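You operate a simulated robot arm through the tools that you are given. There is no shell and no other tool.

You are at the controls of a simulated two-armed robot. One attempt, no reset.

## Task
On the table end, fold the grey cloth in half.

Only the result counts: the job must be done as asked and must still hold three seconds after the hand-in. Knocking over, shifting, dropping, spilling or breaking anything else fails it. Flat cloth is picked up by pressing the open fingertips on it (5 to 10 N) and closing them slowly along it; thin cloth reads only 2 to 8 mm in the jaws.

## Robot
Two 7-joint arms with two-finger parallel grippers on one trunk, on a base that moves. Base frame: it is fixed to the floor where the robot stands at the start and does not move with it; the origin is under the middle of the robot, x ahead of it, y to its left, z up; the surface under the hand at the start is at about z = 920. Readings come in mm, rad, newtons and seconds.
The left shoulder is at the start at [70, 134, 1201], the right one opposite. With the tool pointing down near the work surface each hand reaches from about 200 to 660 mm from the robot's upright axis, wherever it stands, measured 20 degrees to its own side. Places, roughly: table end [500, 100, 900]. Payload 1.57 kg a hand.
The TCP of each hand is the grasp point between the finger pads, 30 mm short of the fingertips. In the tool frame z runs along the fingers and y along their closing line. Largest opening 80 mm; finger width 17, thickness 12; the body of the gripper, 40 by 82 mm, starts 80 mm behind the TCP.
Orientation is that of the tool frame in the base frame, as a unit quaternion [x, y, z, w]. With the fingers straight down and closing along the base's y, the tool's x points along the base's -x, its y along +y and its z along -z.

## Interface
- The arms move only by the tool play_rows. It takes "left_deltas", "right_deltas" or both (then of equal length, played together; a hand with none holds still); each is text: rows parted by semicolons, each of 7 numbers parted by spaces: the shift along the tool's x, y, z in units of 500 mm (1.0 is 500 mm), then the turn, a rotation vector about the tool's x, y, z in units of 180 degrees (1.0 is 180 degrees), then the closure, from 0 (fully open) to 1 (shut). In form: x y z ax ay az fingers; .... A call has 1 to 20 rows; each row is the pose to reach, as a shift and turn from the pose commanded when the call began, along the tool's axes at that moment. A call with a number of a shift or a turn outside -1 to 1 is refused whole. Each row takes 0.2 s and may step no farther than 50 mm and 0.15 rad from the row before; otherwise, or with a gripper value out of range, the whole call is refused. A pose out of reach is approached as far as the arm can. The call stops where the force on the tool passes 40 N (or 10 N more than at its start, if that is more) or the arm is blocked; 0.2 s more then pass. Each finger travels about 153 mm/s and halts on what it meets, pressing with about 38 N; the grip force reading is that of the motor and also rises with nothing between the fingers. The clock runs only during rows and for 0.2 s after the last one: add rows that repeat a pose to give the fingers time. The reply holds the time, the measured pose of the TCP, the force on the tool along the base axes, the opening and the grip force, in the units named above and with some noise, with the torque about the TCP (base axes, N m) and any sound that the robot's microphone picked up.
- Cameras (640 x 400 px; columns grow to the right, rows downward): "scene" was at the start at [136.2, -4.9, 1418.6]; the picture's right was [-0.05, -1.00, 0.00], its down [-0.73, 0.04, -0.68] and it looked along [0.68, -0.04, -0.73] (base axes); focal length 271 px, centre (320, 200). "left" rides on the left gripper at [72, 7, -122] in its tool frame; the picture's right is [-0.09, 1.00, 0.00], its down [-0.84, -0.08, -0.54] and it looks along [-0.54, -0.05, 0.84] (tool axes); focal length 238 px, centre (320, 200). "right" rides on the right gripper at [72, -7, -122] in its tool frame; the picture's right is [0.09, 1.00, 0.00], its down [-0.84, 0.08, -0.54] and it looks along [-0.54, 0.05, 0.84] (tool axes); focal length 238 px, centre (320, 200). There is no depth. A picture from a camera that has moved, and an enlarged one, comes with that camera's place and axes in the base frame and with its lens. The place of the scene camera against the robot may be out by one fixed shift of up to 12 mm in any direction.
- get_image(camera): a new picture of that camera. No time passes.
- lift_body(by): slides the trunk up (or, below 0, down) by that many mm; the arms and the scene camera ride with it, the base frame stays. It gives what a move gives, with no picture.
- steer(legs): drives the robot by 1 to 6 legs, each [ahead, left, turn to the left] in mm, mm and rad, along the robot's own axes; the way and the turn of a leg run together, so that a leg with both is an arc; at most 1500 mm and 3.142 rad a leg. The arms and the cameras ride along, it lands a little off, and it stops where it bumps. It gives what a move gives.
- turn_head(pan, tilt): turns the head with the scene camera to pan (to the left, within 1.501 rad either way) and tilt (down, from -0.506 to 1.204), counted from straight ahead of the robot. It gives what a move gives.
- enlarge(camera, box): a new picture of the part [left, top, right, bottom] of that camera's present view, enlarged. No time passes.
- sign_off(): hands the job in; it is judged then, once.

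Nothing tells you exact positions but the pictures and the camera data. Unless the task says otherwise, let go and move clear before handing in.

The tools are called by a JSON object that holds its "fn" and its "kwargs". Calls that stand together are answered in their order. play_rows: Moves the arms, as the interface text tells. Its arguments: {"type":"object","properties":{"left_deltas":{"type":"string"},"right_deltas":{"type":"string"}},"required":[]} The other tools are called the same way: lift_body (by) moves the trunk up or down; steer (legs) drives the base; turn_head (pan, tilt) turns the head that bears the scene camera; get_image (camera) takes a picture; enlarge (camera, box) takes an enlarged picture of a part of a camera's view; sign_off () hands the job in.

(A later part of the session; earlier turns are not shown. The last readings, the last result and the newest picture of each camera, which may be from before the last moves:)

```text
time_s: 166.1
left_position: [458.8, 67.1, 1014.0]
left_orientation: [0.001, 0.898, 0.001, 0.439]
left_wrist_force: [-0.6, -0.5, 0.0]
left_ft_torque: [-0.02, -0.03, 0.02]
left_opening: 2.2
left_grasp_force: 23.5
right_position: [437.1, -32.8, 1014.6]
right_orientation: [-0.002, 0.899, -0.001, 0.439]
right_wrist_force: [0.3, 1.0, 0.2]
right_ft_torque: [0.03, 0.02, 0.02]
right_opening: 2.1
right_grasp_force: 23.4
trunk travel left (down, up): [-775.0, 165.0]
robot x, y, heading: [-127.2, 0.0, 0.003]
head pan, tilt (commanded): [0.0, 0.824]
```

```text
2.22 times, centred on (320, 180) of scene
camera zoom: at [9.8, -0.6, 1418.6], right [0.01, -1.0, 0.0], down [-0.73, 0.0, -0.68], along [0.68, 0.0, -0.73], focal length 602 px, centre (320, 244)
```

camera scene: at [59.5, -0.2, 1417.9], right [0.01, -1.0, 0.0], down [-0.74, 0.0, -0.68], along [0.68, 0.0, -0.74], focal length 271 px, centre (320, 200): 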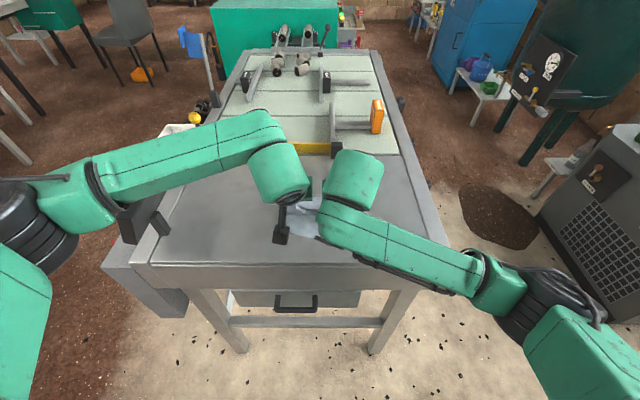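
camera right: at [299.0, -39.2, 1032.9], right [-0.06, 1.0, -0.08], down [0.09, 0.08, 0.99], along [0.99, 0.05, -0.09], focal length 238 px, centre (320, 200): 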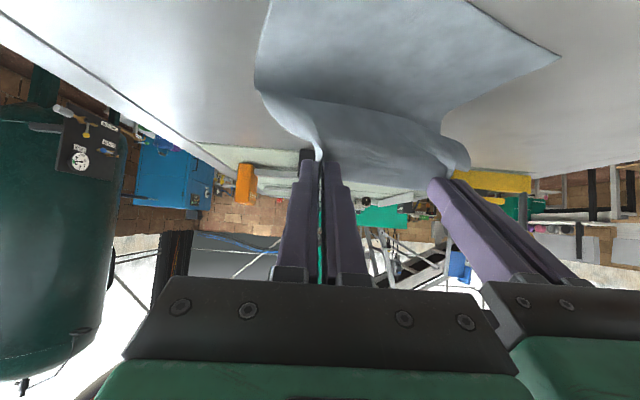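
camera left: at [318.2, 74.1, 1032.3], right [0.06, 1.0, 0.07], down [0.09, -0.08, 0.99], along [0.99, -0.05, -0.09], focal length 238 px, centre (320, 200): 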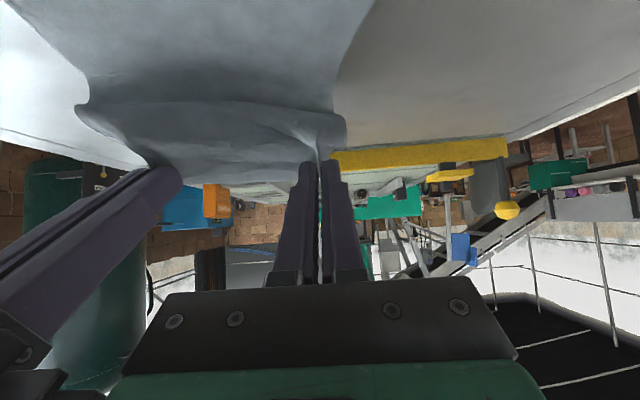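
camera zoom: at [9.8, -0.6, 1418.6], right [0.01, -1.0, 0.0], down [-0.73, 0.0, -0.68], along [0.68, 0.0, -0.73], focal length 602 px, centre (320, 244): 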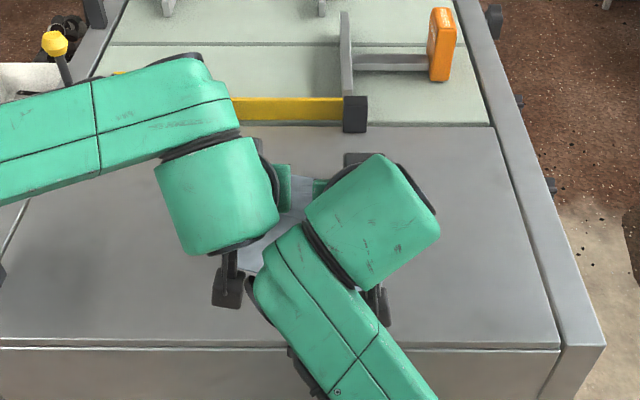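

The cloth is now held up over its middle and the lower layer lies out flat. I'll lower almost straight down with a slight drift back, in two stages.

{"fn": "play_rows", "kwargs": {"left_deltas": "0.0158 0 0.0058 0 0 0 1.0; 0.0316 0 0.0115 0 0 0 1.0; 0.0474 0 0.0173 0 0 0 1.0; 0.0632 0 0.023 0 0 0 1.0; 0.079 0 0.0288 0 0 0 1.0; 0.079 0 0.0288 0 0 0 1.0", "right_deltas": "0.0158 0 0.0058 0 0 0 1.0; 0.0316 0 0.0115 0 0 0 1.0; 0.0474 0 0.0173 0 0 0 1.0; 0.0632 0 0.023 0 0 0 1.0; 0.079 0 0.0288 0 0 0 1.0; 0.079 0 0.0288 0 0 0 1.0"}}

{"fn": "get_image", "kwargs": {"camera": "left"}}

{"fn": "get_image", "kwargs": {"camera": "right"}}

{"fn": "enlarge", "kwargs": {"camera": "scene", "box": [200, 90, 440, 270]}}

```text
time_s: 167.5
left_position: [445.4, 67.8, 972.7]
left_orientation: [0.001, 0.899, 0.001, 0.438]
left_wrist_force: [-0.8, -2.2, 0.1]
left_ft_torque: [-0.01, -0.03, -0.05]
left_opening: 2.1
left_grasp_force: 23.9
right_position: [425.9, -32.6, 973.4]
right_orientation: [-0.002, 0.898, -0.001, 0.439]
right_wrist_force: [0.9, 2.2, 0.0]
right_ft_torque: [0.05, -0.02, 0.02]
right_opening: 2.0
right_grasp_force: 23.6
trunk travel left (down, up): [-775.0, 165.0]
robot x, y, heading: [-126.6, 0.8, 0.006]
head pan, tilt (commanded): [0.0, 0.824]
```

```text
taken
camera left: at [305.0, 74.4, 991.2], right [0.06, 1.0, 0.07], down [0.09, -0.08, 0.99], along [0.99, -0.05, -0.09], focal length 238 px, centre (320, 200)
```

left: 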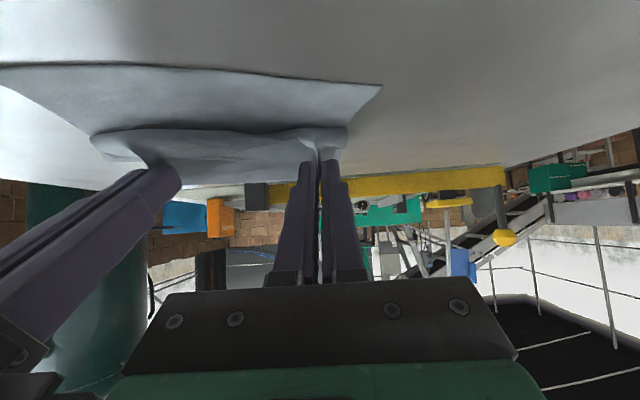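

```text
taken
camera right: at [285.2, -39.4, 992.2], right [-0.06, 1.0, -0.08], down [0.09, 0.08, 0.99], along [0.99, 0.05, -0.09], focal length 238 px, centre (320, 200)
```

right: 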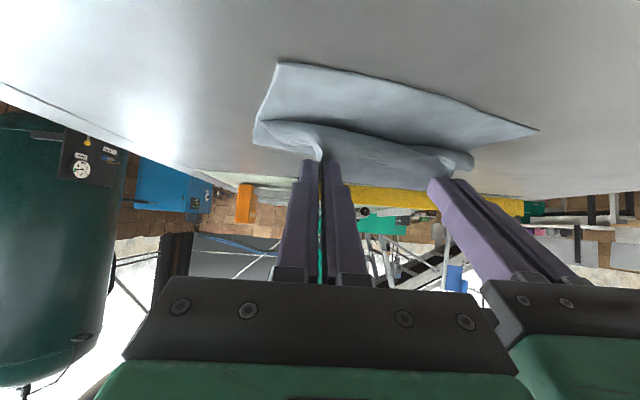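

```text
2.22 times, centred on (320, 180) of scene
camera zoom: at [9.9, -0.5, 1418.6], right [0.01, -1.0, 0.0], down [-0.73, 0.0, -0.68], along [0.68, 0.0, -0.73], focal length 602 px, centre (320, 244)
```

zoom: 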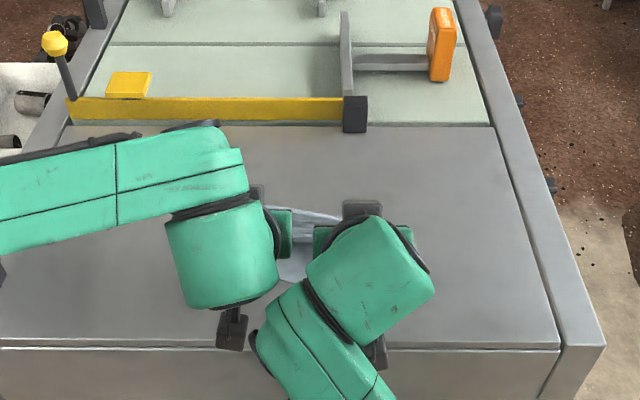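

The near corners are now at about (430, 106) and (388, −58), with the roll well inside the near edge. I'll lower the rest of the way to just above the lower layer.

{"fn": "play_rows", "kwargs": {"left_deltas": "0.0112 0 0.0036 0 0 0 1.0; 0.0223 0 0.0072 0 0 0 1.0; 0.0335 0 0.0108 0 0 0 1.0; 0.0446 0 0.0144 0 0 0 1.0; 0.0446 0 0.0144 0 0 0 1.0", "right_deltas": "0.0124 0 0.0021 0 0 0 1.0; 0.0247 0 0.0041 0 0 0 1.0; 0.0371 0 0.0062 0 0 0 1.0; 0.0494 0 0.0082 0 0 0 1.0; 0.0494 0 0.0082 0 0 0 1.0"}}

{"fn": "enlarge", "kwargs": {"camera": "left", "box": [0, 60, 400, 210]}}

{"fn": "enlarge", "kwargs": {"camera": "right", "box": [200, 60, 600, 210]}}

{"fn": "enlarge", "kwargs": {"camera": "scene", "box": [200, 90, 440, 270]}}

```text
time_s: 168.7
left_position: [437.4, 69.0, 951.2]
left_orientation: [0.002, 0.898, 0.0, 0.439]
left_wrist_force: [-0.5, -4.2, 3.7]
left_ft_torque: [-0.08, -0.03, -0.06]
left_opening: 1.9
left_grasp_force: 23.6
right_position: [412.5, -32.1, 952.7]
right_orientation: [-0.001, 0.898, 0.0, 0.439]
right_wrist_force: [0.8, 3.5, 0.3]
right_ft_torque: [0.05, -0.01, 0.06]
right_opening: 1.8
right_grasp_force: 24.0
trunk travel left (down, up): [-775.0, 165.0]
robot x, y, heading: [-124.8, -2.6, 0.005]
head pan, tilt (commanded): [0.0, 0.824]
```

```text
1.60 times, centred on (200, 135) of left
camera zoom: at [297.0, 74.9, 968.7], right [0.06, 1.0, 0.07], down [0.09, -0.08, 0.99], along [0.99, -0.05, -0.09], focal length 381 px, centre (512, 304)
```

zoom: 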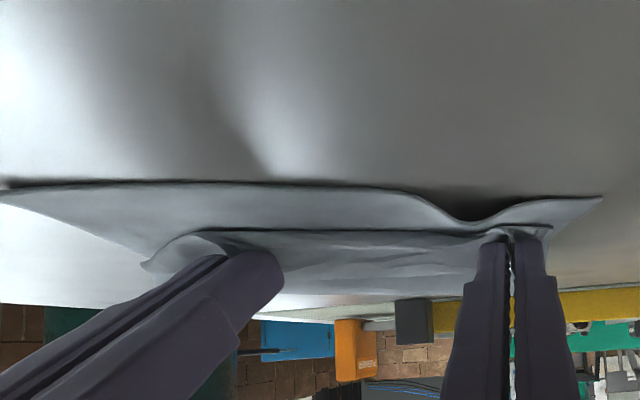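

```text
1.60 times, centred on (400, 135) of right
camera zoom: at [273.0, -38.7, 970.7], right [-0.06, 1.0, -0.08], down [0.09, 0.08, 0.99], along [0.99, 0.05, -0.09], focal length 381 px, centre (192, 304)
```

zoom: 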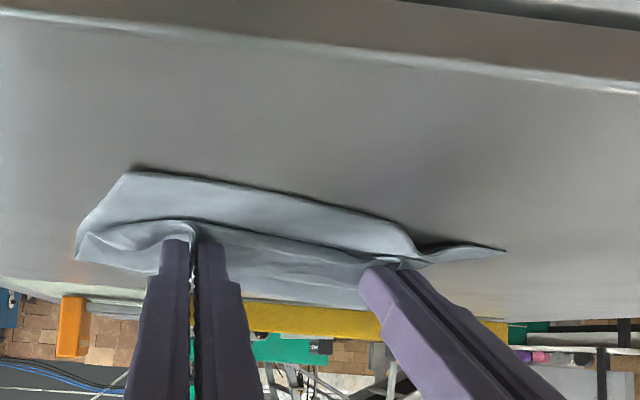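

```text
2.22 times, centred on (320, 180) of scene
camera zoom: at [9.4, -0.6, 1418.7], right [0.01, -1.0, 0.0], down [-0.73, 0.0, -0.68], along [0.68, 0.0, -0.73], focal length 602 px, centre (320, 244)
```

zoom: 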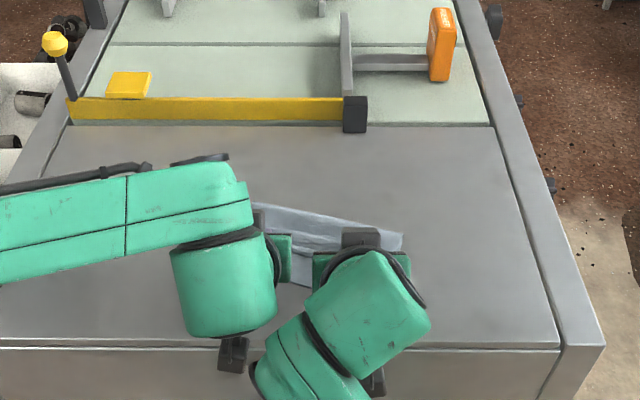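

The fold line is still about 15 to 20 mm short of the middle, and the left hand presses slightly. I'll lift a little, shift forward 16 mm, and lower again not quite as deep, easing the sideways tension.

{"fn": "play_rows", "kwargs": {"left_deltas": "-0.015 0 -0.002 0 0 0 1.0; -0.03 -0.001 -0.0034 0 0 0 1.0; -0.045 -0.002 -0.005 0 0 0 1.0; -0.0606 -0.002 -0.0068 0 0 0 1.0; -0.0606 -0.002 -0.0068 0 0 0 1.0; -0.052 -0.002 0 0 0 0 1.0; -0.0435 -0.002 0.0067 0 0 0 1.0; -0.035 -0.002 0.0134 0 0 0 1.0; -0.026 -0.002 0.0202 0 0 0 1.0; -0.026 -0.002 0.0202 0 0 0 1.0", "right_deltas": "-0.015 0 -0.002 0 0 0 1.0; -0.03 0.001 -0.0034 0 0 0 1.0; -0.045 0.002 -0.005 0 0 0 1.0; -0.0606 0.002 -0.0068 0 0 0 1.0; -0.0606 0.002 -0.0068 0 0 0 1.0; -0.052 0.002 0 0 0 0 1.0; -0.0435 0.002 0.0067 0 0 0 1.0; -0.035 0.002 0.0134 0 0 0 1.0; -0.026 0.002 0.0202 0 0 0 1.0; -0.026 0.002 0.0202 0 0 0 1.0"}}

{"fn": "enlarge", "kwargs": {"camera": "left", "box": [0, 60, 400, 210]}}

{"fn": "enlarge", "kwargs": {"camera": "right", "box": [200, 60, 600, 210]}}

{"fn": "enlarge", "kwargs": {"camera": "scene", "box": [200, 90, 440, 270]}}

```text
time_s: 170.9
left_position: [454.6, 66.7, 956.7]
left_orientation: [0.0, 0.898, -0.001, 0.44]
left_wrist_force: [-0.9, -6.6, 0.3]
left_ft_torque: [-0.14, 0.01, -0.15]
left_opening: 2.0
left_grasp_force: 24.0
right_position: [431.0, -35.2, 954.8]
right_orientation: [-0.003, 0.899, -0.006, 0.438]
right_wrist_force: [0.8, 7.1, 0.1]
right_ft_torque: [0.14, 0.0, 0.17]
right_opening: 2.1
right_grasp_force: 23.3
trunk travel left (down, up): [-775.0, 165.0]
robot x, y, heading: [-127.3, -0.8, 0.005]
head pan, tilt (commanded): [0.0, 0.824]
```

```text
1.60 times, centred on (200, 135) of left
camera zoom: at [314.3, 73.1, 974.3], right [0.06, 1.0, 0.07], down [0.08, -0.08, 0.99], along [0.99, -0.05, -0.09], focal length 381 px, centre (512, 304)
```

zoom: 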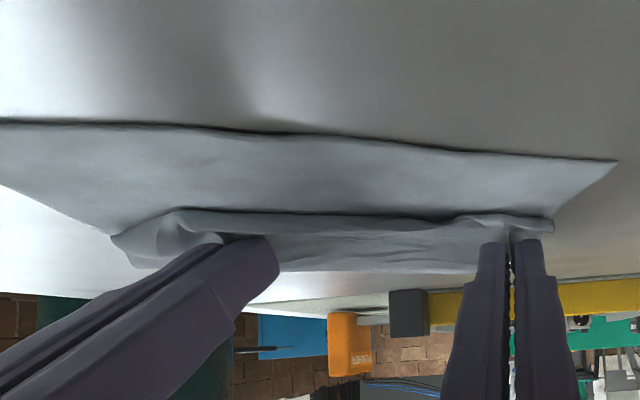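

```text
1.60 times, centred on (400, 135) of right
camera zoom: at [290.6, -41.4, 973.1], right [-0.06, 0.99, -0.09], down [0.09, 0.09, 0.99], along [0.99, 0.05, -0.09], focal length 381 px, centre (192, 304)
```

zoom: 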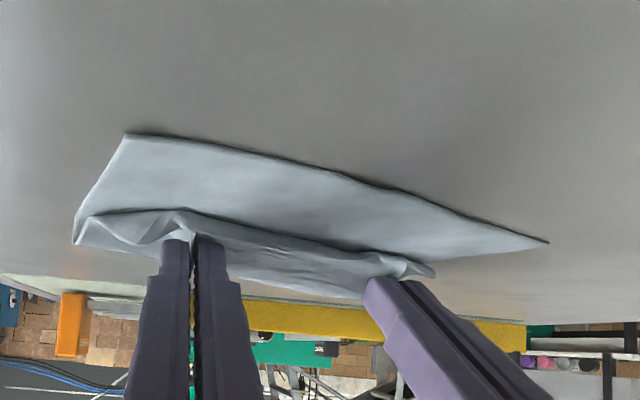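

```text
2.22 times, centred on (320, 180) of scene
camera zoom: at [9.7, -0.5, 1418.6], right [0.01, -1.0, 0.0], down [-0.73, 0.0, -0.68], along [0.68, 0.0, -0.73], focal length 602 px, centre (320, 244)
```

zoom: 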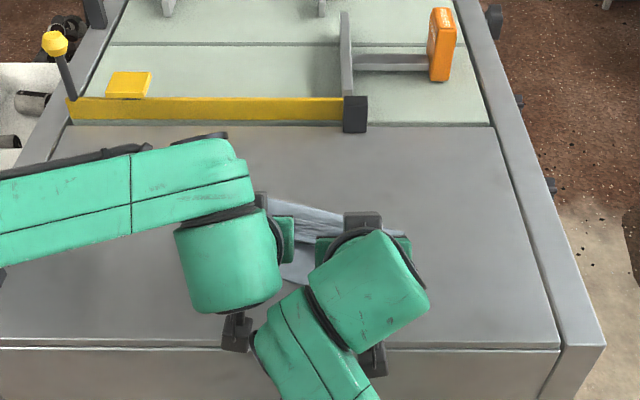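

The roll is now about 30 mm inside the near edge and the fold line is near the middle. I'll open both hands slightly and draw them back and up along the fingers, so the edge unrolls toward the near edge.

{"fn": "play_rows", "kwargs": {"left_deltas": "0 0 0 0 0 0 0.97; 0 0 0 0 0 0 0.94; 0 0 0 0 0 0 0.9; 0 0 0 0 0 0 0.88; 0 0 -0.01 0 0 0 0.87; 0 0 -0.025 0 0 0 0.87; 0 0 -0.045 0 0 0 0.87; 0 0 -0.07 0 0 0 0.87; 0 0 -0.1 0 0 0 0.87; 0 0 -0.13 0 0 0 0.87; 0 0 -0.13 0 0 0 0.87", "right_deltas": "0 0 0 0 0 0 0.97; 0 0 0 0 0 0 0.94; 0 0 0 0 0 0 0.9; 0 0 0 0 0 0 0.88; 0 0 -0.01 0 0 0 0.87; 0 0 -0.025 0 0 0 0.87; 0 0 -0.045 0 0 0 0.87; 0 0 -0.07 0 0 0 0.87; 0 0 -0.1 0 0 0 0.87; 0 0 -0.13 0 0 0 0.87; 0 0 -0.13 0 0 0 0.87"}}

{"fn": "get_image", "kwargs": {"camera": "left"}}

{"fn": "get_image", "kwargs": {"camera": "right"}}

{"fn": "get_image", "kwargs": {"camera": "scene"}}

```text
time_s: 173.3
left_position: [403.4, 69.8, 994.2]
left_orientation: [0.001, 0.899, 0.0, 0.438]
left_wrist_force: [0.0, -0.5, 0.4]
left_ft_torque: [0.02, 0.06, -0.03]
left_opening: 10.7
left_grasp_force: 0.0
right_position: [382.6, -57.3, 988.3]
right_orientation: [-0.014, 0.896, -0.039, 0.443]
right_wrist_force: [0.0, 0.2, 0.0]
right_ft_torque: [-0.02, 0.04, 0.01]
right_opening: 10.5
right_grasp_force: 0.1
trunk travel left (down, up): [-775.0, 165.0]
robot x, y, heading: [-126.6, 0.5, 0.006]
head pan, tilt (commanded): [0.0, 0.824]
```

```text
taken
camera left: at [263.0, 75.5, 1012.3], right [0.06, 1.0, 0.08], down [0.09, -0.08, 0.99], along [0.99, -0.05, -0.09], focal length 238 px, centre (320, 200)
```

left: 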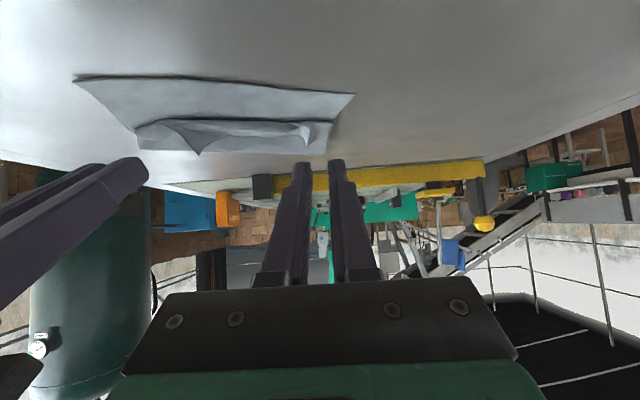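

```text
taken
camera right: at [242.8, -59.3, 1005.1], right [-0.04, 0.99, -0.15], down [0.08, 0.16, 0.98], along [1.0, 0.03, -0.08], focal length 238 px, centre (320, 200)
```

right: 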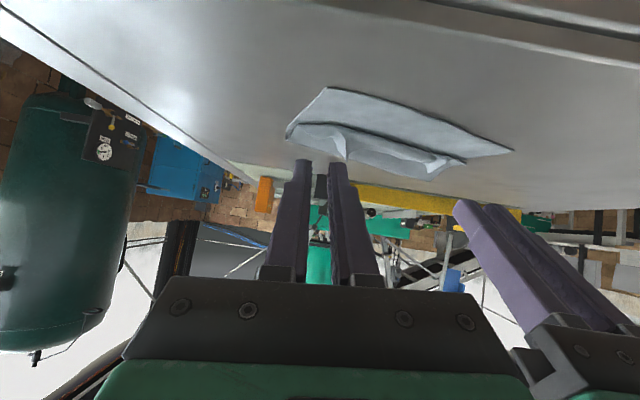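

```text
taken
camera scene: at [10.4, -0.6, 1418.5], right [0.01, -1.0, 0.0], down [-0.73, 0.0, -0.68], along [0.68, 0.0, -0.73], focal length 271 px, centre (320, 200)
```

scene: 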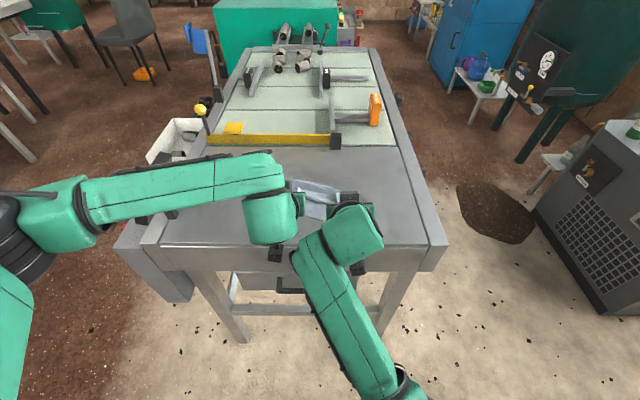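

The edge is released. The arms brushed each other slightly, so I'll move the hands apart and up and bring them upright for a clear view of the cloth.

{"fn": "play_rows", "kwargs": {"left_deltas": "-0.02 0.04 -0.015 0 0 0 0.87; -0.04 0.08 -0.03 0 0 0 0.87; -0.06 0.12 -0.045 0 0.03 0 0.87; -0.08 0.15 -0.06 0 0.06 0 0.87; -0.1 0.18 -0.075 0 0.09 0 0.87; -0.12 0.2 -0.09 0 0.12 0 0.87; -0.14 0.22 -0.105 0 0.15 0 0.87; -0.14 0.24 -0.11 0 0.18 0 0.87; -0.14 0.24 -0.11 0 0.21 0 0.87; -0.14 0.24 -0.11 0 0.24 0 0.87; -0.14 0.24 -0.11 0 0.27 0 0.87; -0.14 0.24 -0.11 0 0.289 0 0.87; -0.14 0.24 -0.11 0 0.289 0 0.87", "right_deltas": "-0.02 -0.04 -0.015 0 0 0 0.87; -0.04 -0.08 -0.03 0 0 0 0.87; -0.06 -0.12 -0.045 0 0.03 0 0.87; -0.08 -0.15 -0.06 0 0.06 0 0.87; -0.1 -0.18 -0.075 0 0.09 0 0.87; -0.12 -0.2 -0.09 0 0.12 0 0.87; -0.14 -0.22 -0.105 0 0.15 0 0.87; -0.14 -0.24 -0.11 0 0.18 0 0.87; -0.14 -0.24 -0.11 0 0.21 0 0.87; -0.14 -0.24 -0.11 0 0.24 0 0.87; -0.14 -0.24 -0.11 0 0.27 0 0.87; -0.14 -0.24 -0.11 0 0.289 0 0.87; -0.14 -0.24 -0.11 0 0.289 0 0.87"}}

{"fn": "get_image", "kwargs": {"camera": "scene"}}

{"fn": "get_image", "kwargs": {"camera": "left"}}

{"fn": "get_image", "kwargs": {"camera": "right"}}

```text
time_s: 174.3
left_position: [404.9, 139.7, 1043.9]
left_orientation: [0.001, 0.934, 0.001, 0.357]
left_wrist_force: [0.7, -0.6, -0.8]
left_ft_torque: [0.02, 0.0, 0.04]
left_opening: 10.4
left_grasp_force: 0.0
right_position: [382.4, -151.3, 1027.4]
right_orientation: [-0.005, 0.934, -0.077, 0.35]
right_wrist_force: [0.1, 0.1, -0.3]
right_ft_torque: [-0.01, 0.0, 0.0]
right_opening: 10.5
right_grasp_force: 0.0
trunk travel left (down, up): [-775.0, 165.0]
robot x, y, heading: [-124.8, -0.8, 0.008]
head pan, tilt (commanded): [0.0, 0.824]
stopped in row 5 (right hand): the arm was blocked; the commanded pose is now the measured one
```

```text
taken
camera scene: at [10.6, -0.6, 1418.5], right [0.01, -1.0, 0.0], down [-0.73, 0.0, -0.68], along [0.68, 0.0, -0.73], focal length 271 px, centre (320, 200)
```

scene: 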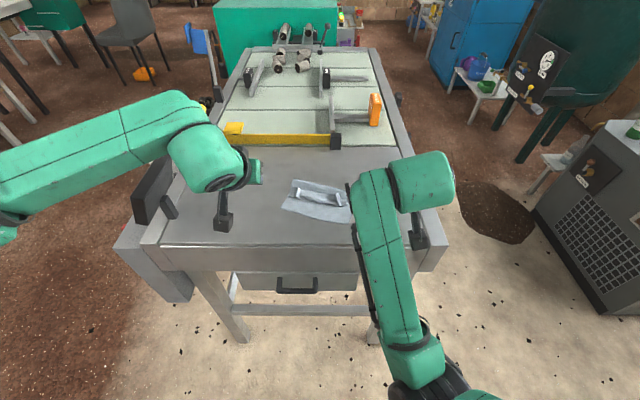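

```text
taken
camera left: at [269.1, 146.1, 1086.4], right [0.07, 1.0, 0.06], down [0.26, -0.08, 0.96], along [0.96, -0.05, -0.27], focal length 238 px, centre (320, 200)
```

left: 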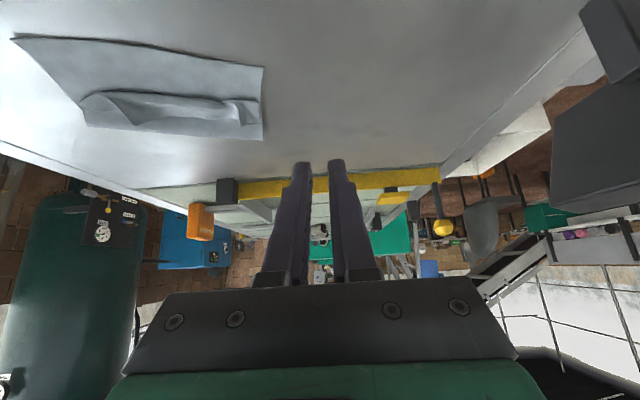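

```text
taken
camera right: at [248.5, -144.2, 1072.9], right [-0.02, 0.98, -0.21], down [0.28, 0.21, 0.94], along [0.96, -0.04, -0.28], focal length 238 px, centre (320, 200)
```

right: 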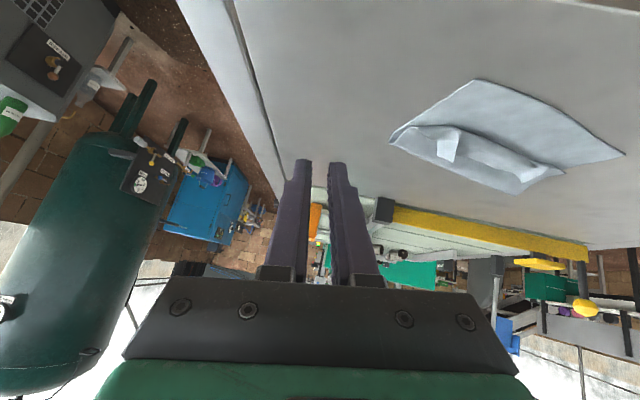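

The cloth is folded over and free of the hands, though the right arm was pushed into a different posture. I'll look closely at the cloth first.

{"fn": "enlarge", "kwargs": {"camera": "scene", "box": [250, 160, 390, 250]}}

{"fn": "enlarge", "kwargs": {"camera": "left", "box": [0, 20, 280, 160]}}

{"fn": "enlarge", "kwargs": {"camera": "right", "box": [370, 60, 640, 210]}}

```text
4.44 times, centred on (320, 205) of scene
camera zoom: at [10.6, -0.6, 1418.5], right [0.01, -1.0, 0.0], down [-0.73, 0.0, -0.68], along [0.68, 0.0, -0.73], focal length 1204 px, centre (320, 178)
```

zoom: 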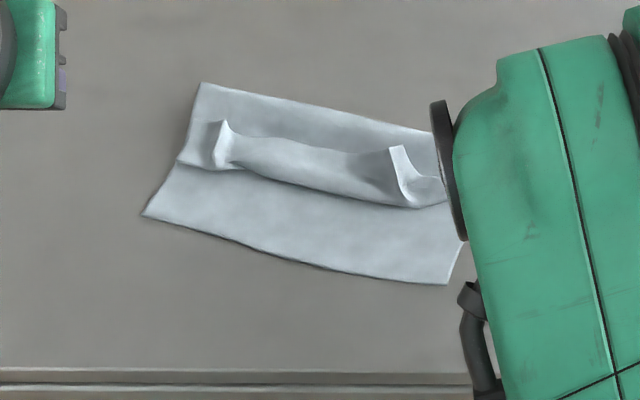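

```text
2.29 times, centred on (140, 90) of left
camera zoom: at [269.1, 146.1, 1086.4], right [0.07, 1.0, 0.06], down [0.26, -0.08, 0.96], along [0.96, -0.05, -0.27], focal length 545 px, centre (731, 451)
```

zoom: 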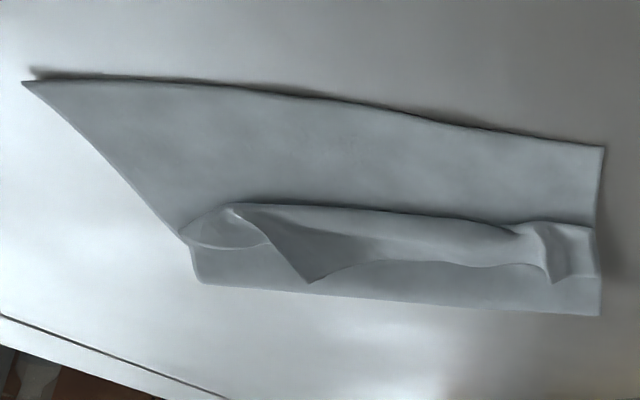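

```text
2.37 times, centred on (505, 135) of right
camera zoom: at [248.5, -144.2, 1072.9], right [-0.02, 0.98, -0.21], down [0.28, 0.21, 0.94], along [0.96, -0.04, -0.28], focal length 565 px, centre (-118, 354)
```

zoom: 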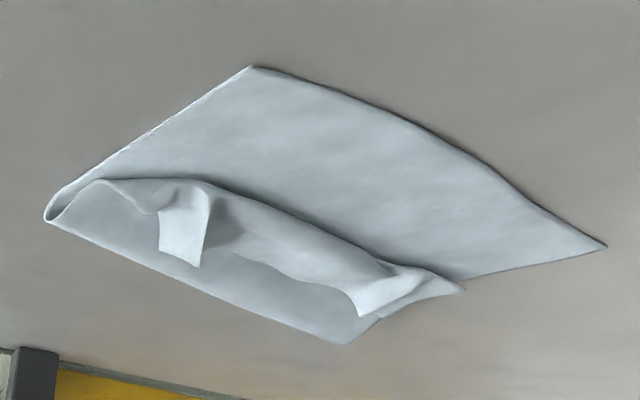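

The fold line is now close to the middle, but the last 25 to 30 mm of the edge is rolled back on top. I'll first move the right arm forward and outward to clear the cloth, then sweep that strip outward with the left fingers.

{"fn": "play_rows", "kwargs": {"right_deltas": "-0.025 -0.0147 0.0026 0 0 0 0.87; -0.05 -0.0295 0.0051 0 0 0 0.87; -0.0755 -0.0442 0.0077 0 0 0 0.87; -0.1 -0.059 0.0103 0 0 0 0.87; -0.126 -0.0737 0.0128 0 0 0 0.87; -0.151 -0.0884 0.0154 0 0 0 0.87; -0.151 -0.0884 0.0154 0 0 0 0.87"}}

{"fn": "get_image", "kwargs": {"camera": "scene"}}

```text
time_s: 175.9
left_position: [402.6, 139.5, 1044.1]
left_orientation: [0.002, 0.934, 0.0, 0.357]
left_wrist_force: [-0.1, 0.2, 0.4]
left_ft_torque: [0.0, 0.02, -0.01]
left_opening: 10.6
left_grasp_force: 0.1
right_position: [442.3, -190.1, 1079.3]
right_orientation: [-0.005, 0.934, -0.077, 0.349]
right_wrist_force: [-0.3, 0.6, -0.1]
right_ft_torque: [-0.04, 0.01, 0.02]
right_opening: 10.6
right_grasp_force: 0.0
trunk travel left (down, up): [-775.0, 165.0]
robot x, y, heading: [-125.1, -1.0, 0.004]
head pan, tilt (commanded): [0.0, 0.824]
```

```text
taken
camera scene: at [9.7, -0.5, 1418.6], right [0.01, -1.0, 0.0], down [-0.73, 0.0, -0.68], along [0.68, 0.0, -0.73], focal length 271 px, centre (320, 200)
```

scene: 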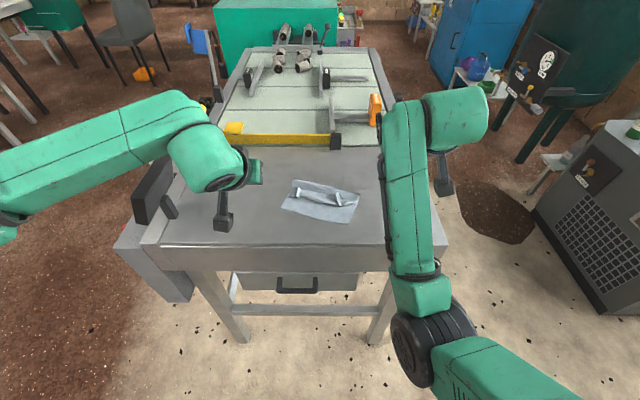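

The cloth is fully visible now. I'll bring the left hand upright and take a clear look from above.

{"fn": "play_rows", "kwargs": {"left_deltas": "0 0 0 0 0.029 0 0.87; 0 0 0 0 0.058 0 0.87; 0 0 0 0 0.087 0 0.87; 0 0 0 0 0.116 0 0.87; 0 0 0 0 0.145 0 0.87; 0 0 0 0 0.174 0 0.87; 0 0 0 0 0.203 0 0.87; 0 0 0 0 0.2324 0 0.87; 0 0 0 0 0.2324 0 0.87"}}

{"fn": "enlarge", "kwargs": {"camera": "scene", "box": [250, 160, 390, 250]}}

{"fn": "get_image", "kwargs": {"camera": "left"}}

```text
time_s: 177.9
left_position: [403.5, 139.7, 1043.4]
left_orientation: [0.001, 1.0, 0.0, -0.001]
left_wrist_force: [-0.4, -0.5, 0.1]
left_ft_torque: [-0.01, 0.0, -0.02]
left_opening: 10.6
left_grasp_force: 0.1
right_position: [441.0, -189.9, 1078.7]
right_orientation: [-0.005, 0.933, -0.077, 0.35]
right_wrist_force: [-1.0, 0.2, -1.1]
right_ft_torque: [0.0, 0.03, 0.01]
right_opening: 10.3
right_grasp_force: 0.0
trunk travel left (down, up): [-775.0, 165.0]
robot x, y, heading: [-128.9, 0.7, 0.01]
head pan, tilt (commanded): [0.0, 0.824]
```

```text
4.44 times, centred on (320, 205) of scene
camera zoom: at [9.6, -0.3, 1418.6], right [0.01, -1.0, 0.0], down [-0.73, 0.0, -0.68], along [0.68, 0.0, -0.73], focal length 1204 px, centre (320, 178)
```

zoom: 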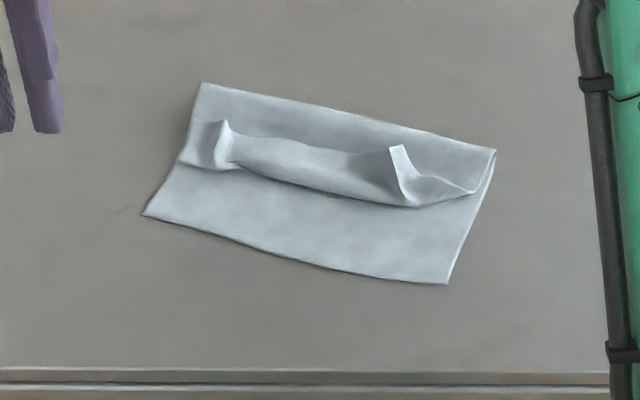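

```text
taken
camera left: at [332.0, 146.0, 1166.3], right [0.09, 1.0, 0.0], down [0.84, -0.08, 0.54], along [0.54, -0.05, -0.84], focal length 238 px, centre (320, 200)
```

left: 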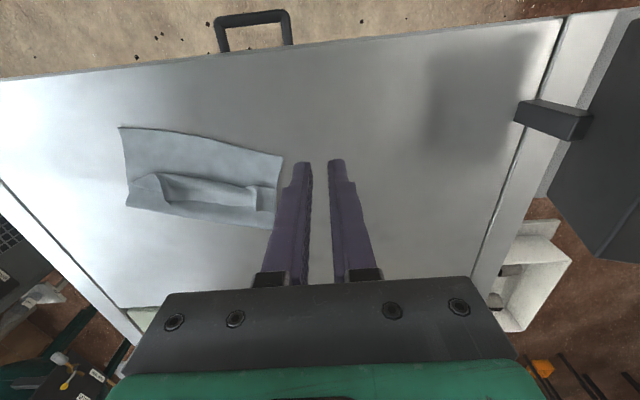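

This view is clear: the fold line is at the middle, and only the edge strip (about 28 mm on the left, 55 mm on the right) is curled back. I'll drive forward 80 mm, then sweep both standing tabs outward with the opened left fingers.

{"fn": "steer", "kwargs": {"legs": [[80, 0, 0]]}}

{"fn": "play_rows", "kwargs": {"left_deltas": "0 0 -0.01 0 0 0 0.8; 0 0 -0.02 0 0 0 0.7; 0 0 -0.02 0 0 0.02 0.5; 0 0 -0.02 0 0 0.04 0.3; 0 0 -0.02 0 0 0.06 0.1; 0 0 -0.02 0 0 0.08 0; 0 0 -0.02 0 0 0.08 0"}}

{"fn": "get_image", "kwargs": {"camera": "scene"}}

{"fn": "get_image", "kwargs": {"camera": "left"}}

```text
time_s: 179.0
left_position: [480.7, 140.5, 1044.3]
left_orientation: [0.0, 1.0, 0.002, 0.001]
left_wrist_force: [-0.5, -1.0, 0.5]
left_ft_torque: [0.01, -0.02, 0.0]
left_opening: 10.7
left_grasp_force: 0.1
right_position: [519.3, -190.7, 1079.3]
right_orientation: [-0.005, 0.933, -0.078, 0.35]
right_wrist_force: [0.6, 1.0, 0.3]
right_ft_torque: [-0.01, 0.0, -0.02]
right_opening: 10.1
right_grasp_force: 0.0
trunk travel left (down, up): [-775.0, 165.0]
robot x, y, heading: [-50.3, 2.6, 0.004]
head pan, tilt (commanded): [0.0, 0.824]
```

```text
time_s: 180.6
left_position: [483.0, 140.6, 1053.7]
left_orientation: [0.127, 0.992, 0.001, -0.001]
left_wrist_force: [0.4, 0.5, 0.2]
left_ft_torque: [0.03, -0.01, 0.0]
left_opening: 80.1
left_grasp_force: 0.0
right_position: [520.4, -188.5, 1079.5]
right_orientation: [-0.005, 0.934, -0.078, 0.349]
right_wrist_force: [0.3, 0.0, -0.2]
right_ft_torque: [-0.03, 0.0, 0.01]
right_opening: 10.5
right_grasp_force: 0.1
trunk travel left (down, up): [-775.0, 165.0]
robot x, y, heading: [-47.2, -2.8, 0.007]
head pan, tilt (commanded): [0.0, 0.824]
```

```text
taken
camera scene: at [89.2, -0.1, 1418.6], right [0.01, -1.0, 0.0], down [-0.73, 0.0, -0.68], along [0.68, 0.0, -0.73], focal length 271 px, centre (320, 200)
```

scene: 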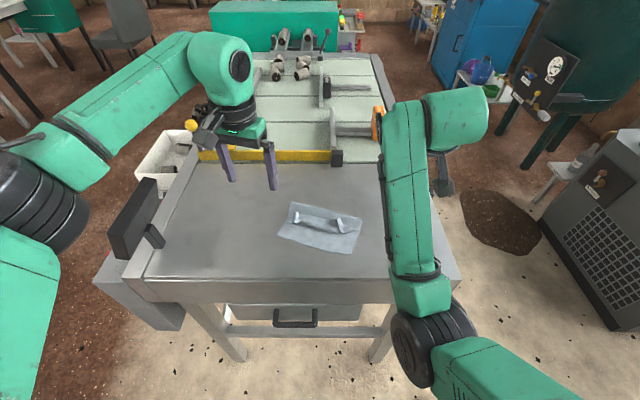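

```text
taken
camera left: at [415.3, 163.7, 1176.2], right [0.34, 0.94, 0.0], down [0.79, -0.29, 0.54], along [0.51, -0.18, -0.84], focal length 238 px, centre (320, 200)
```

left: 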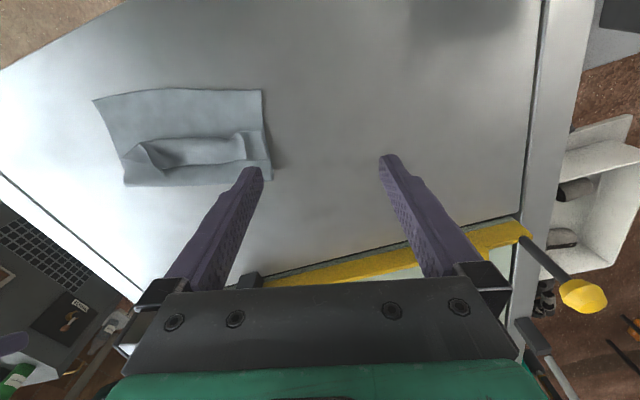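

The hand is now aligned with the cloth's angle. I'll enlarge this view to place the sweep precisely.

{"fn": "enlarge", "kwargs": {"camera": "left", "box": [80, 70, 300, 210]}}

```text
2.86 times, centred on (190, 140) of left
camera zoom: at [415.3, 163.7, 1176.2], right [0.34, 0.94, 0.0], down [0.79, -0.29, 0.54], along [0.51, -0.18, -0.84], focal length 681 px, centre (691, 371)
```

zoom: 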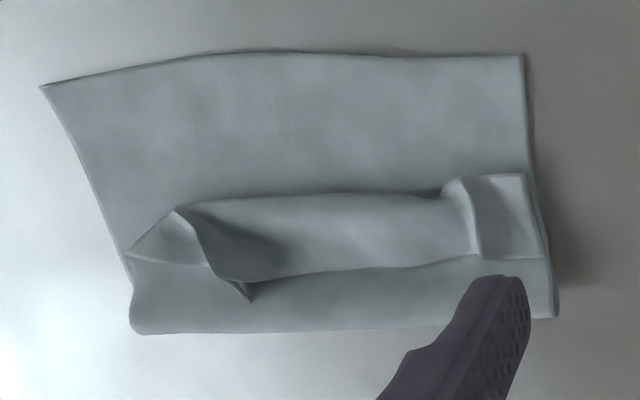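

The fold line is almost exactly at half, about 98 mm left and 96 mm right, so only the curled strip remains. I'll place the open left fingers in the gap between the strip's free edge and the fold line, first from above.

{"fn": "play_rows", "kwargs": {"left_deltas": "-0.0149 -0.0418 0 0 0 0 0; -0.0297 -0.0836 0 0 0 0 0; -0.0446 -0.1254 0 0 0 0 0; -0.0595 -0.1672 0 0 0 0 0; -0.0743 -0.209 0 0 0 0 0; -0.0892 -0.2508 0 0 0 0 0; -0.0892 -0.2508 0 0 0 0 0; -0.0892 -0.2508 0.04 0 0 0 0; -0.0892 -0.2508 0.08 0 0 0 0; -0.0892 -0.2508 0.12 0 0 0 0; -0.0892 -0.2508 0.14 0 0 0 0; -0.0892 -0.2508 0.14 0 0 0 0"}}

{"fn": "get_image", "kwargs": {"camera": "left"}}

{"fn": "get_image", "kwargs": {"camera": "scene"}}

```text
time_s: 183.2
left_position: [495.5, 6.9, 982.4]
left_orientation: [0.126, 0.992, 0.001, -0.001]
left_wrist_force: [0.9, -0.1, 0.2]
left_ft_torque: [0.0, 0.03, 0.0]
left_opening: 80.2
left_grasp_force: 0.1
right_position: [521.1, -188.8, 1079.5]
right_orientation: [-0.005, 0.934, -0.077, 0.35]
right_wrist_force: [-0.5, 0.0, 0.4]
right_ft_torque: [0.01, 0.06, -0.05]
right_opening: 10.4
right_grasp_force: 0.0
trunk travel left (down, up): [-775.0, 165.0]
robot x, y, heading: [-45.4, -1.1, 0.003]
head pan, tilt (commanded): [0.0, 0.824]
```

```text
taken
camera left: at [426.8, 31.0, 1104.2], right [0.34, 0.94, 0.0], down [0.79, -0.29, 0.54], along [0.51, -0.18, -0.84], focal length 238 px, centre (320, 200)
```

left: 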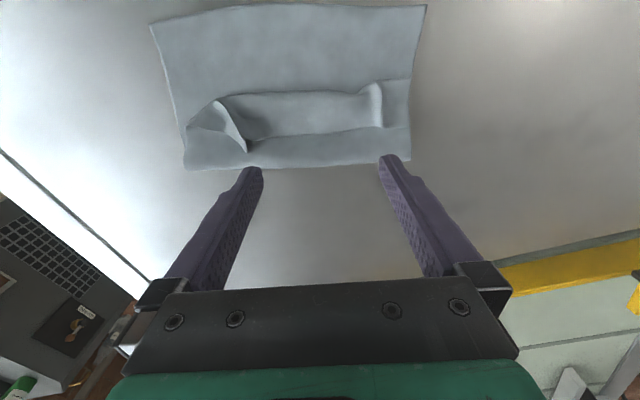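

```text
taken
camera scene: at [89.4, -0.2, 1418.6], right [0.01, -1.0, 0.0], down [-0.73, 0.0, -0.68], along [0.68, 0.0, -0.73], focal length 271 px, centre (320, 200)
```

scene: 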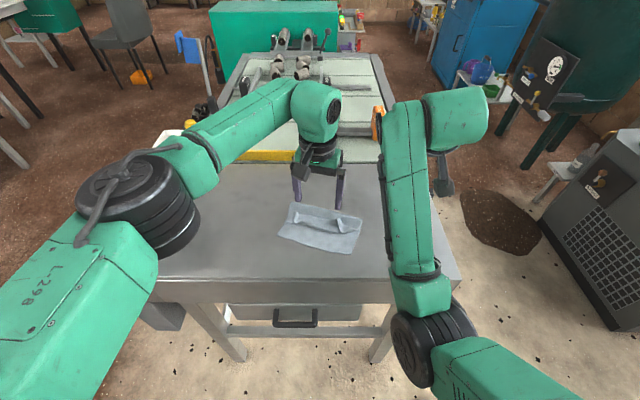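

The fingers line up with the gap behind the strip. I'll lower them to about 6 mm above the table, watching the force.

{"fn": "play_rows", "kwargs": {"left_deltas": "0 0 0.02 0 0 0 0; 0 0 0.035 0 0 0 0; 0 0 0.045 0 0 0 0; 0 0 0.05 0 0 0 0; 0 0 0.05 0 0 0 0"}}

{"fn": "get_image", "kwargs": {"camera": "left"}}

```text
time_s: 184.4
left_position: [494.6, 7.6, 956.9]
left_orientation: [0.126, 0.992, 0.001, -0.001]
left_wrist_force: [1.1, 0.6, -0.4]
left_ft_torque: [-0.01, 0.02, -0.03]
left_opening: 79.7
left_grasp_force: 0.1
right_position: [520.9, -190.7, 1078.0]
right_orientation: [-0.005, 0.934, -0.077, 0.35]
right_wrist_force: [-1.1, 0.3, 0.9]
right_ft_torque: [-0.03, 0.0, 0.0]
right_opening: 10.4
right_grasp_force: 0.0
trunk travel left (down, up): [-775.0, 165.0]
robot x, y, heading: [-48.3, 1.1, 0.005]
head pan, tilt (commanded): [0.0, 0.824]
```

```text
taken
camera left: at [426.7, 32.2, 1079.3], right [0.34, 0.94, 0.0], down [0.79, -0.29, 0.54], along [0.51, -0.18, -0.84], focal length 238 px, centre (320, 200)
```

left: 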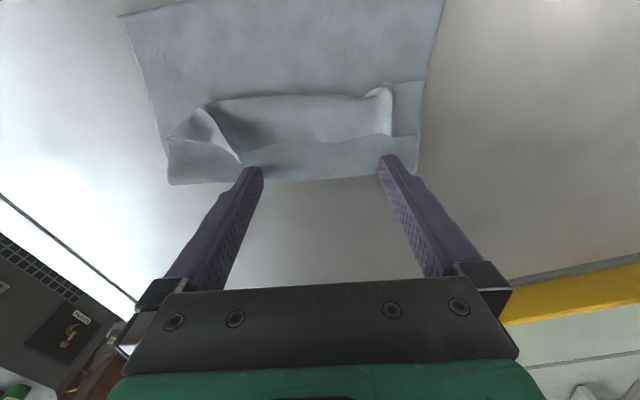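

The fingers are in the gap with no contact force. Now I'll sweep slowly toward the near edge, the first half, and look.

{"fn": "play_rows", "kwargs": {"left_deltas": "0.01 0 0 0 0 0 0; 0.02 0 0 0 0 0 0; 0.03 0 0 0 0 0 0; 0.04 0.001 0 0 0 0 0; 0.05 0.001 0 0 0 0 0; 0.06 0.002 0 0 0 0 0; 0.07 0.002 0 0 0 0 0; 0.08 0.002 0 0 0 0 0; 0.08 0.002 0 0 0 0 0"}}

{"fn": "get_image", "kwargs": {"camera": "left"}}

{"fn": "enlarge", "kwargs": {"camera": "scene", "box": [250, 160, 410, 270]}}

```text
time_s: 186.4
left_position: [454.9, 18.7, 957.8]
left_orientation: [0.126, 0.992, 0.0, -0.001]
left_wrist_force: [-0.1, -0.3, -0.4]
left_ft_torque: [0.0, -0.02, 0.01]
left_opening: 79.9
left_grasp_force: 0.0
right_position: [520.6, -189.7, 1079.3]
right_orientation: [-0.006, 0.933, -0.077, 0.35]
right_wrist_force: [-0.9, -1.1, 0.2]
right_ft_torque: [0.02, -0.01, 0.04]
right_opening: 10.3
right_grasp_force: 0.1
trunk travel left (down, up): [-775.0, 165.0]
robot x, y, heading: [-44.8, 0.4, 0.005]
head pan, tilt (commanded): [0.0, 0.824]
```

```text
taken
camera left: at [388.2, 42.3, 1080.6], right [0.34, 0.94, 0.0], down [0.79, -0.29, 0.54], along [0.51, -0.18, -0.84], focal length 238 px, centre (320, 200)
```

left: 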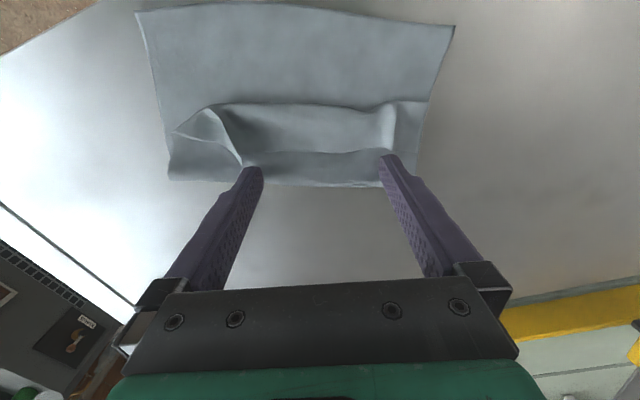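

```text
3.64 times, centred on (330, 215) of scene
camera zoom: at [89.6, -0.1, 1418.6], right [0.01, -1.0, 0.0], down [-0.73, 0.0, -0.68], along [0.68, 0.0, -0.73], focal length 985 px, centre (284, 146)
```

zoom: 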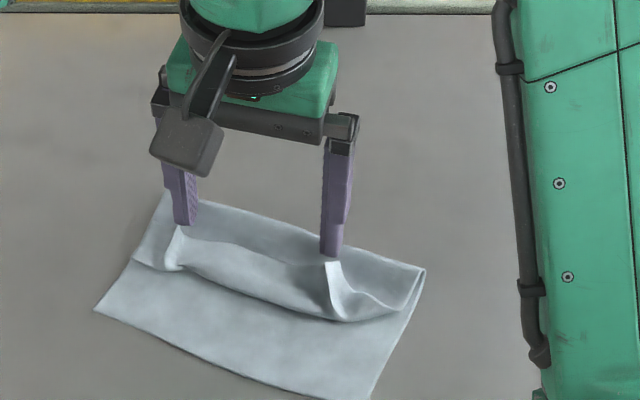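

The sweep just pushed the whole cloth along, so that's no use. The standing pleats at the two tabs are easy to grasp, though; I'll lift the hand and look closely so I can pinch each tab and flip it outward.

{"fn": "play_rows", "kwargs": {"left_deltas": "-0.01 0 0 0 0 0 0; -0.014 0 -0.03 0 0 0 0; -0.014 0 -0.07 0 0 0 0; -0.014 0 -0.12 0 0 0 0; 0.03 0.05 -0.16 0 0 0 0.2; 0.05 0.09 -0.18 0 0 0 0.4; 0.05 0.09 -0.18 0 0 0 0.6; 0.05 0.09 -0.18 0 0 0 0.65"}}

{"fn": "get_image", "kwargs": {"camera": "left"}}

{"fn": "enlarge", "kwargs": {"camera": "scene", "box": [250, 180, 410, 290]}}

```text
time_s: 188.2
left_position: [442.3, 70.0, 1049.7]
left_orientation: [0.126, 0.992, 0.001, 0.0]
left_wrist_force: [0.3, 0.2, -1.1]
left_ft_torque: [-0.01, -0.01, 0.01]
left_opening: 28.2
left_grasp_force: 0.1
right_position: [519.9, -189.6, 1079.8]
right_orientation: [-0.005, 0.934, -0.077, 0.349]
right_wrist_force: [-0.9, 0.0, -0.5]
right_ft_torque: [0.02, 0.05, -0.01]
right_opening: 10.4
right_grasp_force: 0.1
trunk travel left (down, up): [-775.0, 165.0]
robot x, y, heading: [-46.0, 4.6, 0.004]
head pan, tilt (commanded): [0.0, 0.824]
```

```text
taken
camera left: at [375.5, 92.9, 1171.1], right [0.34, 0.94, 0.0], down [0.79, -0.29, 0.54], along [0.51, -0.18, -0.84], focal length 238 px, centre (320, 200)
```

left: 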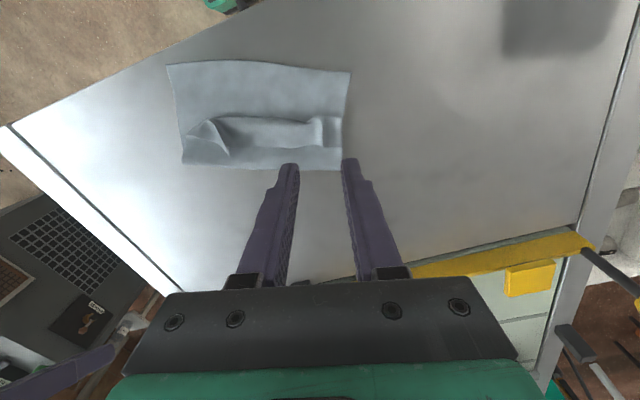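

```text
3.64 times, centred on (330, 235) of scene
camera zoom: at [89.2, 0.4, 1418.6], right [0.01, -1.0, 0.0], down [-0.73, 0.0, -0.68], along [0.68, 0.0, -0.73], focal length 985 px, centre (284, 73)
```

zoom: 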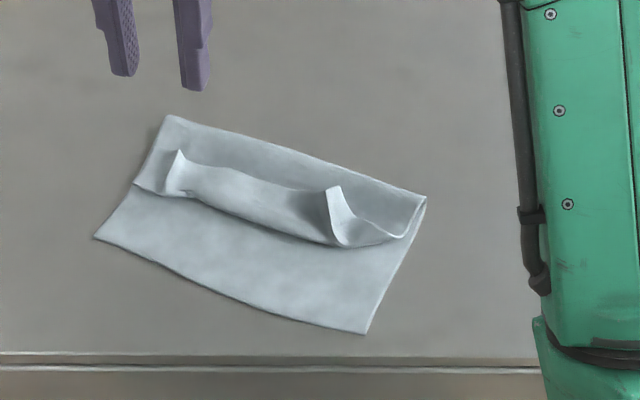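

The cloth slid about 33 mm but kept its shape; only the strip needs flipping. I'll enlarge the left view to locate the tabs.

{"fn": "enlarge", "kwargs": {"camera": "left", "box": [150, 50, 370, 190]}}

```text
2.86 times, centred on (260, 120) of left
camera zoom: at [375.5, 92.9, 1171.1], right [0.34, 0.94, 0.0], down [0.79, -0.29, 0.54], along [0.51, -0.18, -0.84], focal length 681 px, centre (491, 429)
```

zoom: 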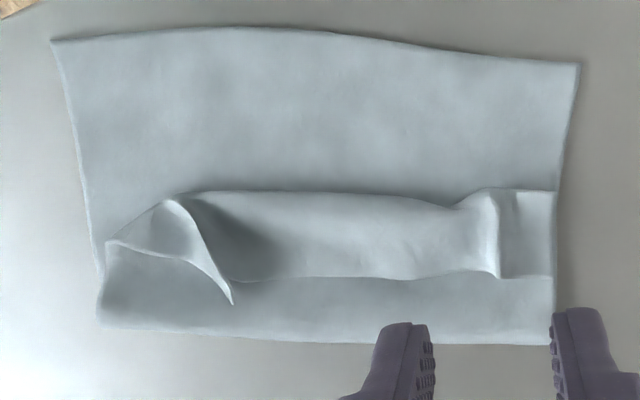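

I can see the left pleat ridge clearly, running from about (430, 73) to (459, 66). I'll bring the left fingers down astride it near the free edge.

{"fn": "play_rows", "kwargs": {"left_deltas": "-0.01 0 0 0 0 0 0.65; -0.02 0 0.03 0 0 0 0.65; -0.02 0 0.07 0 0 0 0.65; -0.02 0 0.11 0 0 0 0.65; -0.02 0 0.145 0 0 0 0.65; -0.02 0 0.165 0 0 0 0.65; -0.02 0 0.165 0 0 0 0.65"}}

{"fn": "get_image", "kwargs": {"camera": "left"}}

{"fn": "enlarge", "kwargs": {"camera": "left", "box": [230, 90, 410, 210]}}

```text
time_s: 189.8
left_position: [452.6, 66.3, 967.2]
left_orientation: [0.127, 0.992, 0.001, 0.0]
left_wrist_force: [0.1, 0.6, -0.3]
left_ft_torque: [0.01, 0.04, 0.01]
left_opening: 28.0
left_grasp_force: 0.0
right_position: [520.7, -189.4, 1079.6]
right_orientation: [-0.006, 0.934, -0.076, 0.35]
right_wrist_force: [0.9, -0.1, -0.5]
right_ft_torque: [-0.03, 0.03, -0.01]
right_opening: 10.7
right_grasp_force: 0.0
trunk travel left (down, up): [-775.0, 165.0]
robot x, y, heading: [-48.2, 0.9, 0.004]
head pan, tilt (commanded): [0.0, 0.824]
```

```text
taken
camera left: at [385.4, 90.7, 1088.3], right [0.34, 0.94, 0.0], down [0.79, -0.29, 0.54], along [0.51, -0.18, -0.84], focal length 238 px, centre (320, 200)
```

left: 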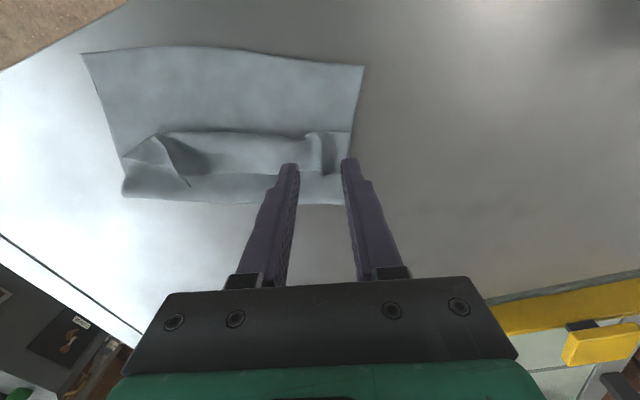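

```text
3.33 times, centred on (320, 150) of left
camera zoom: at [385.4, 90.7, 1088.3], right [0.34, 0.94, 0.0], down [0.79, -0.29, 0.54], along [0.51, -0.18, -0.84], focal length 794 px, centre (320, 367)
```

zoom: 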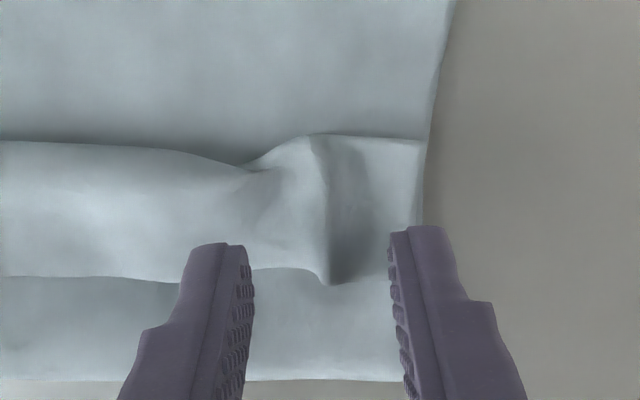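

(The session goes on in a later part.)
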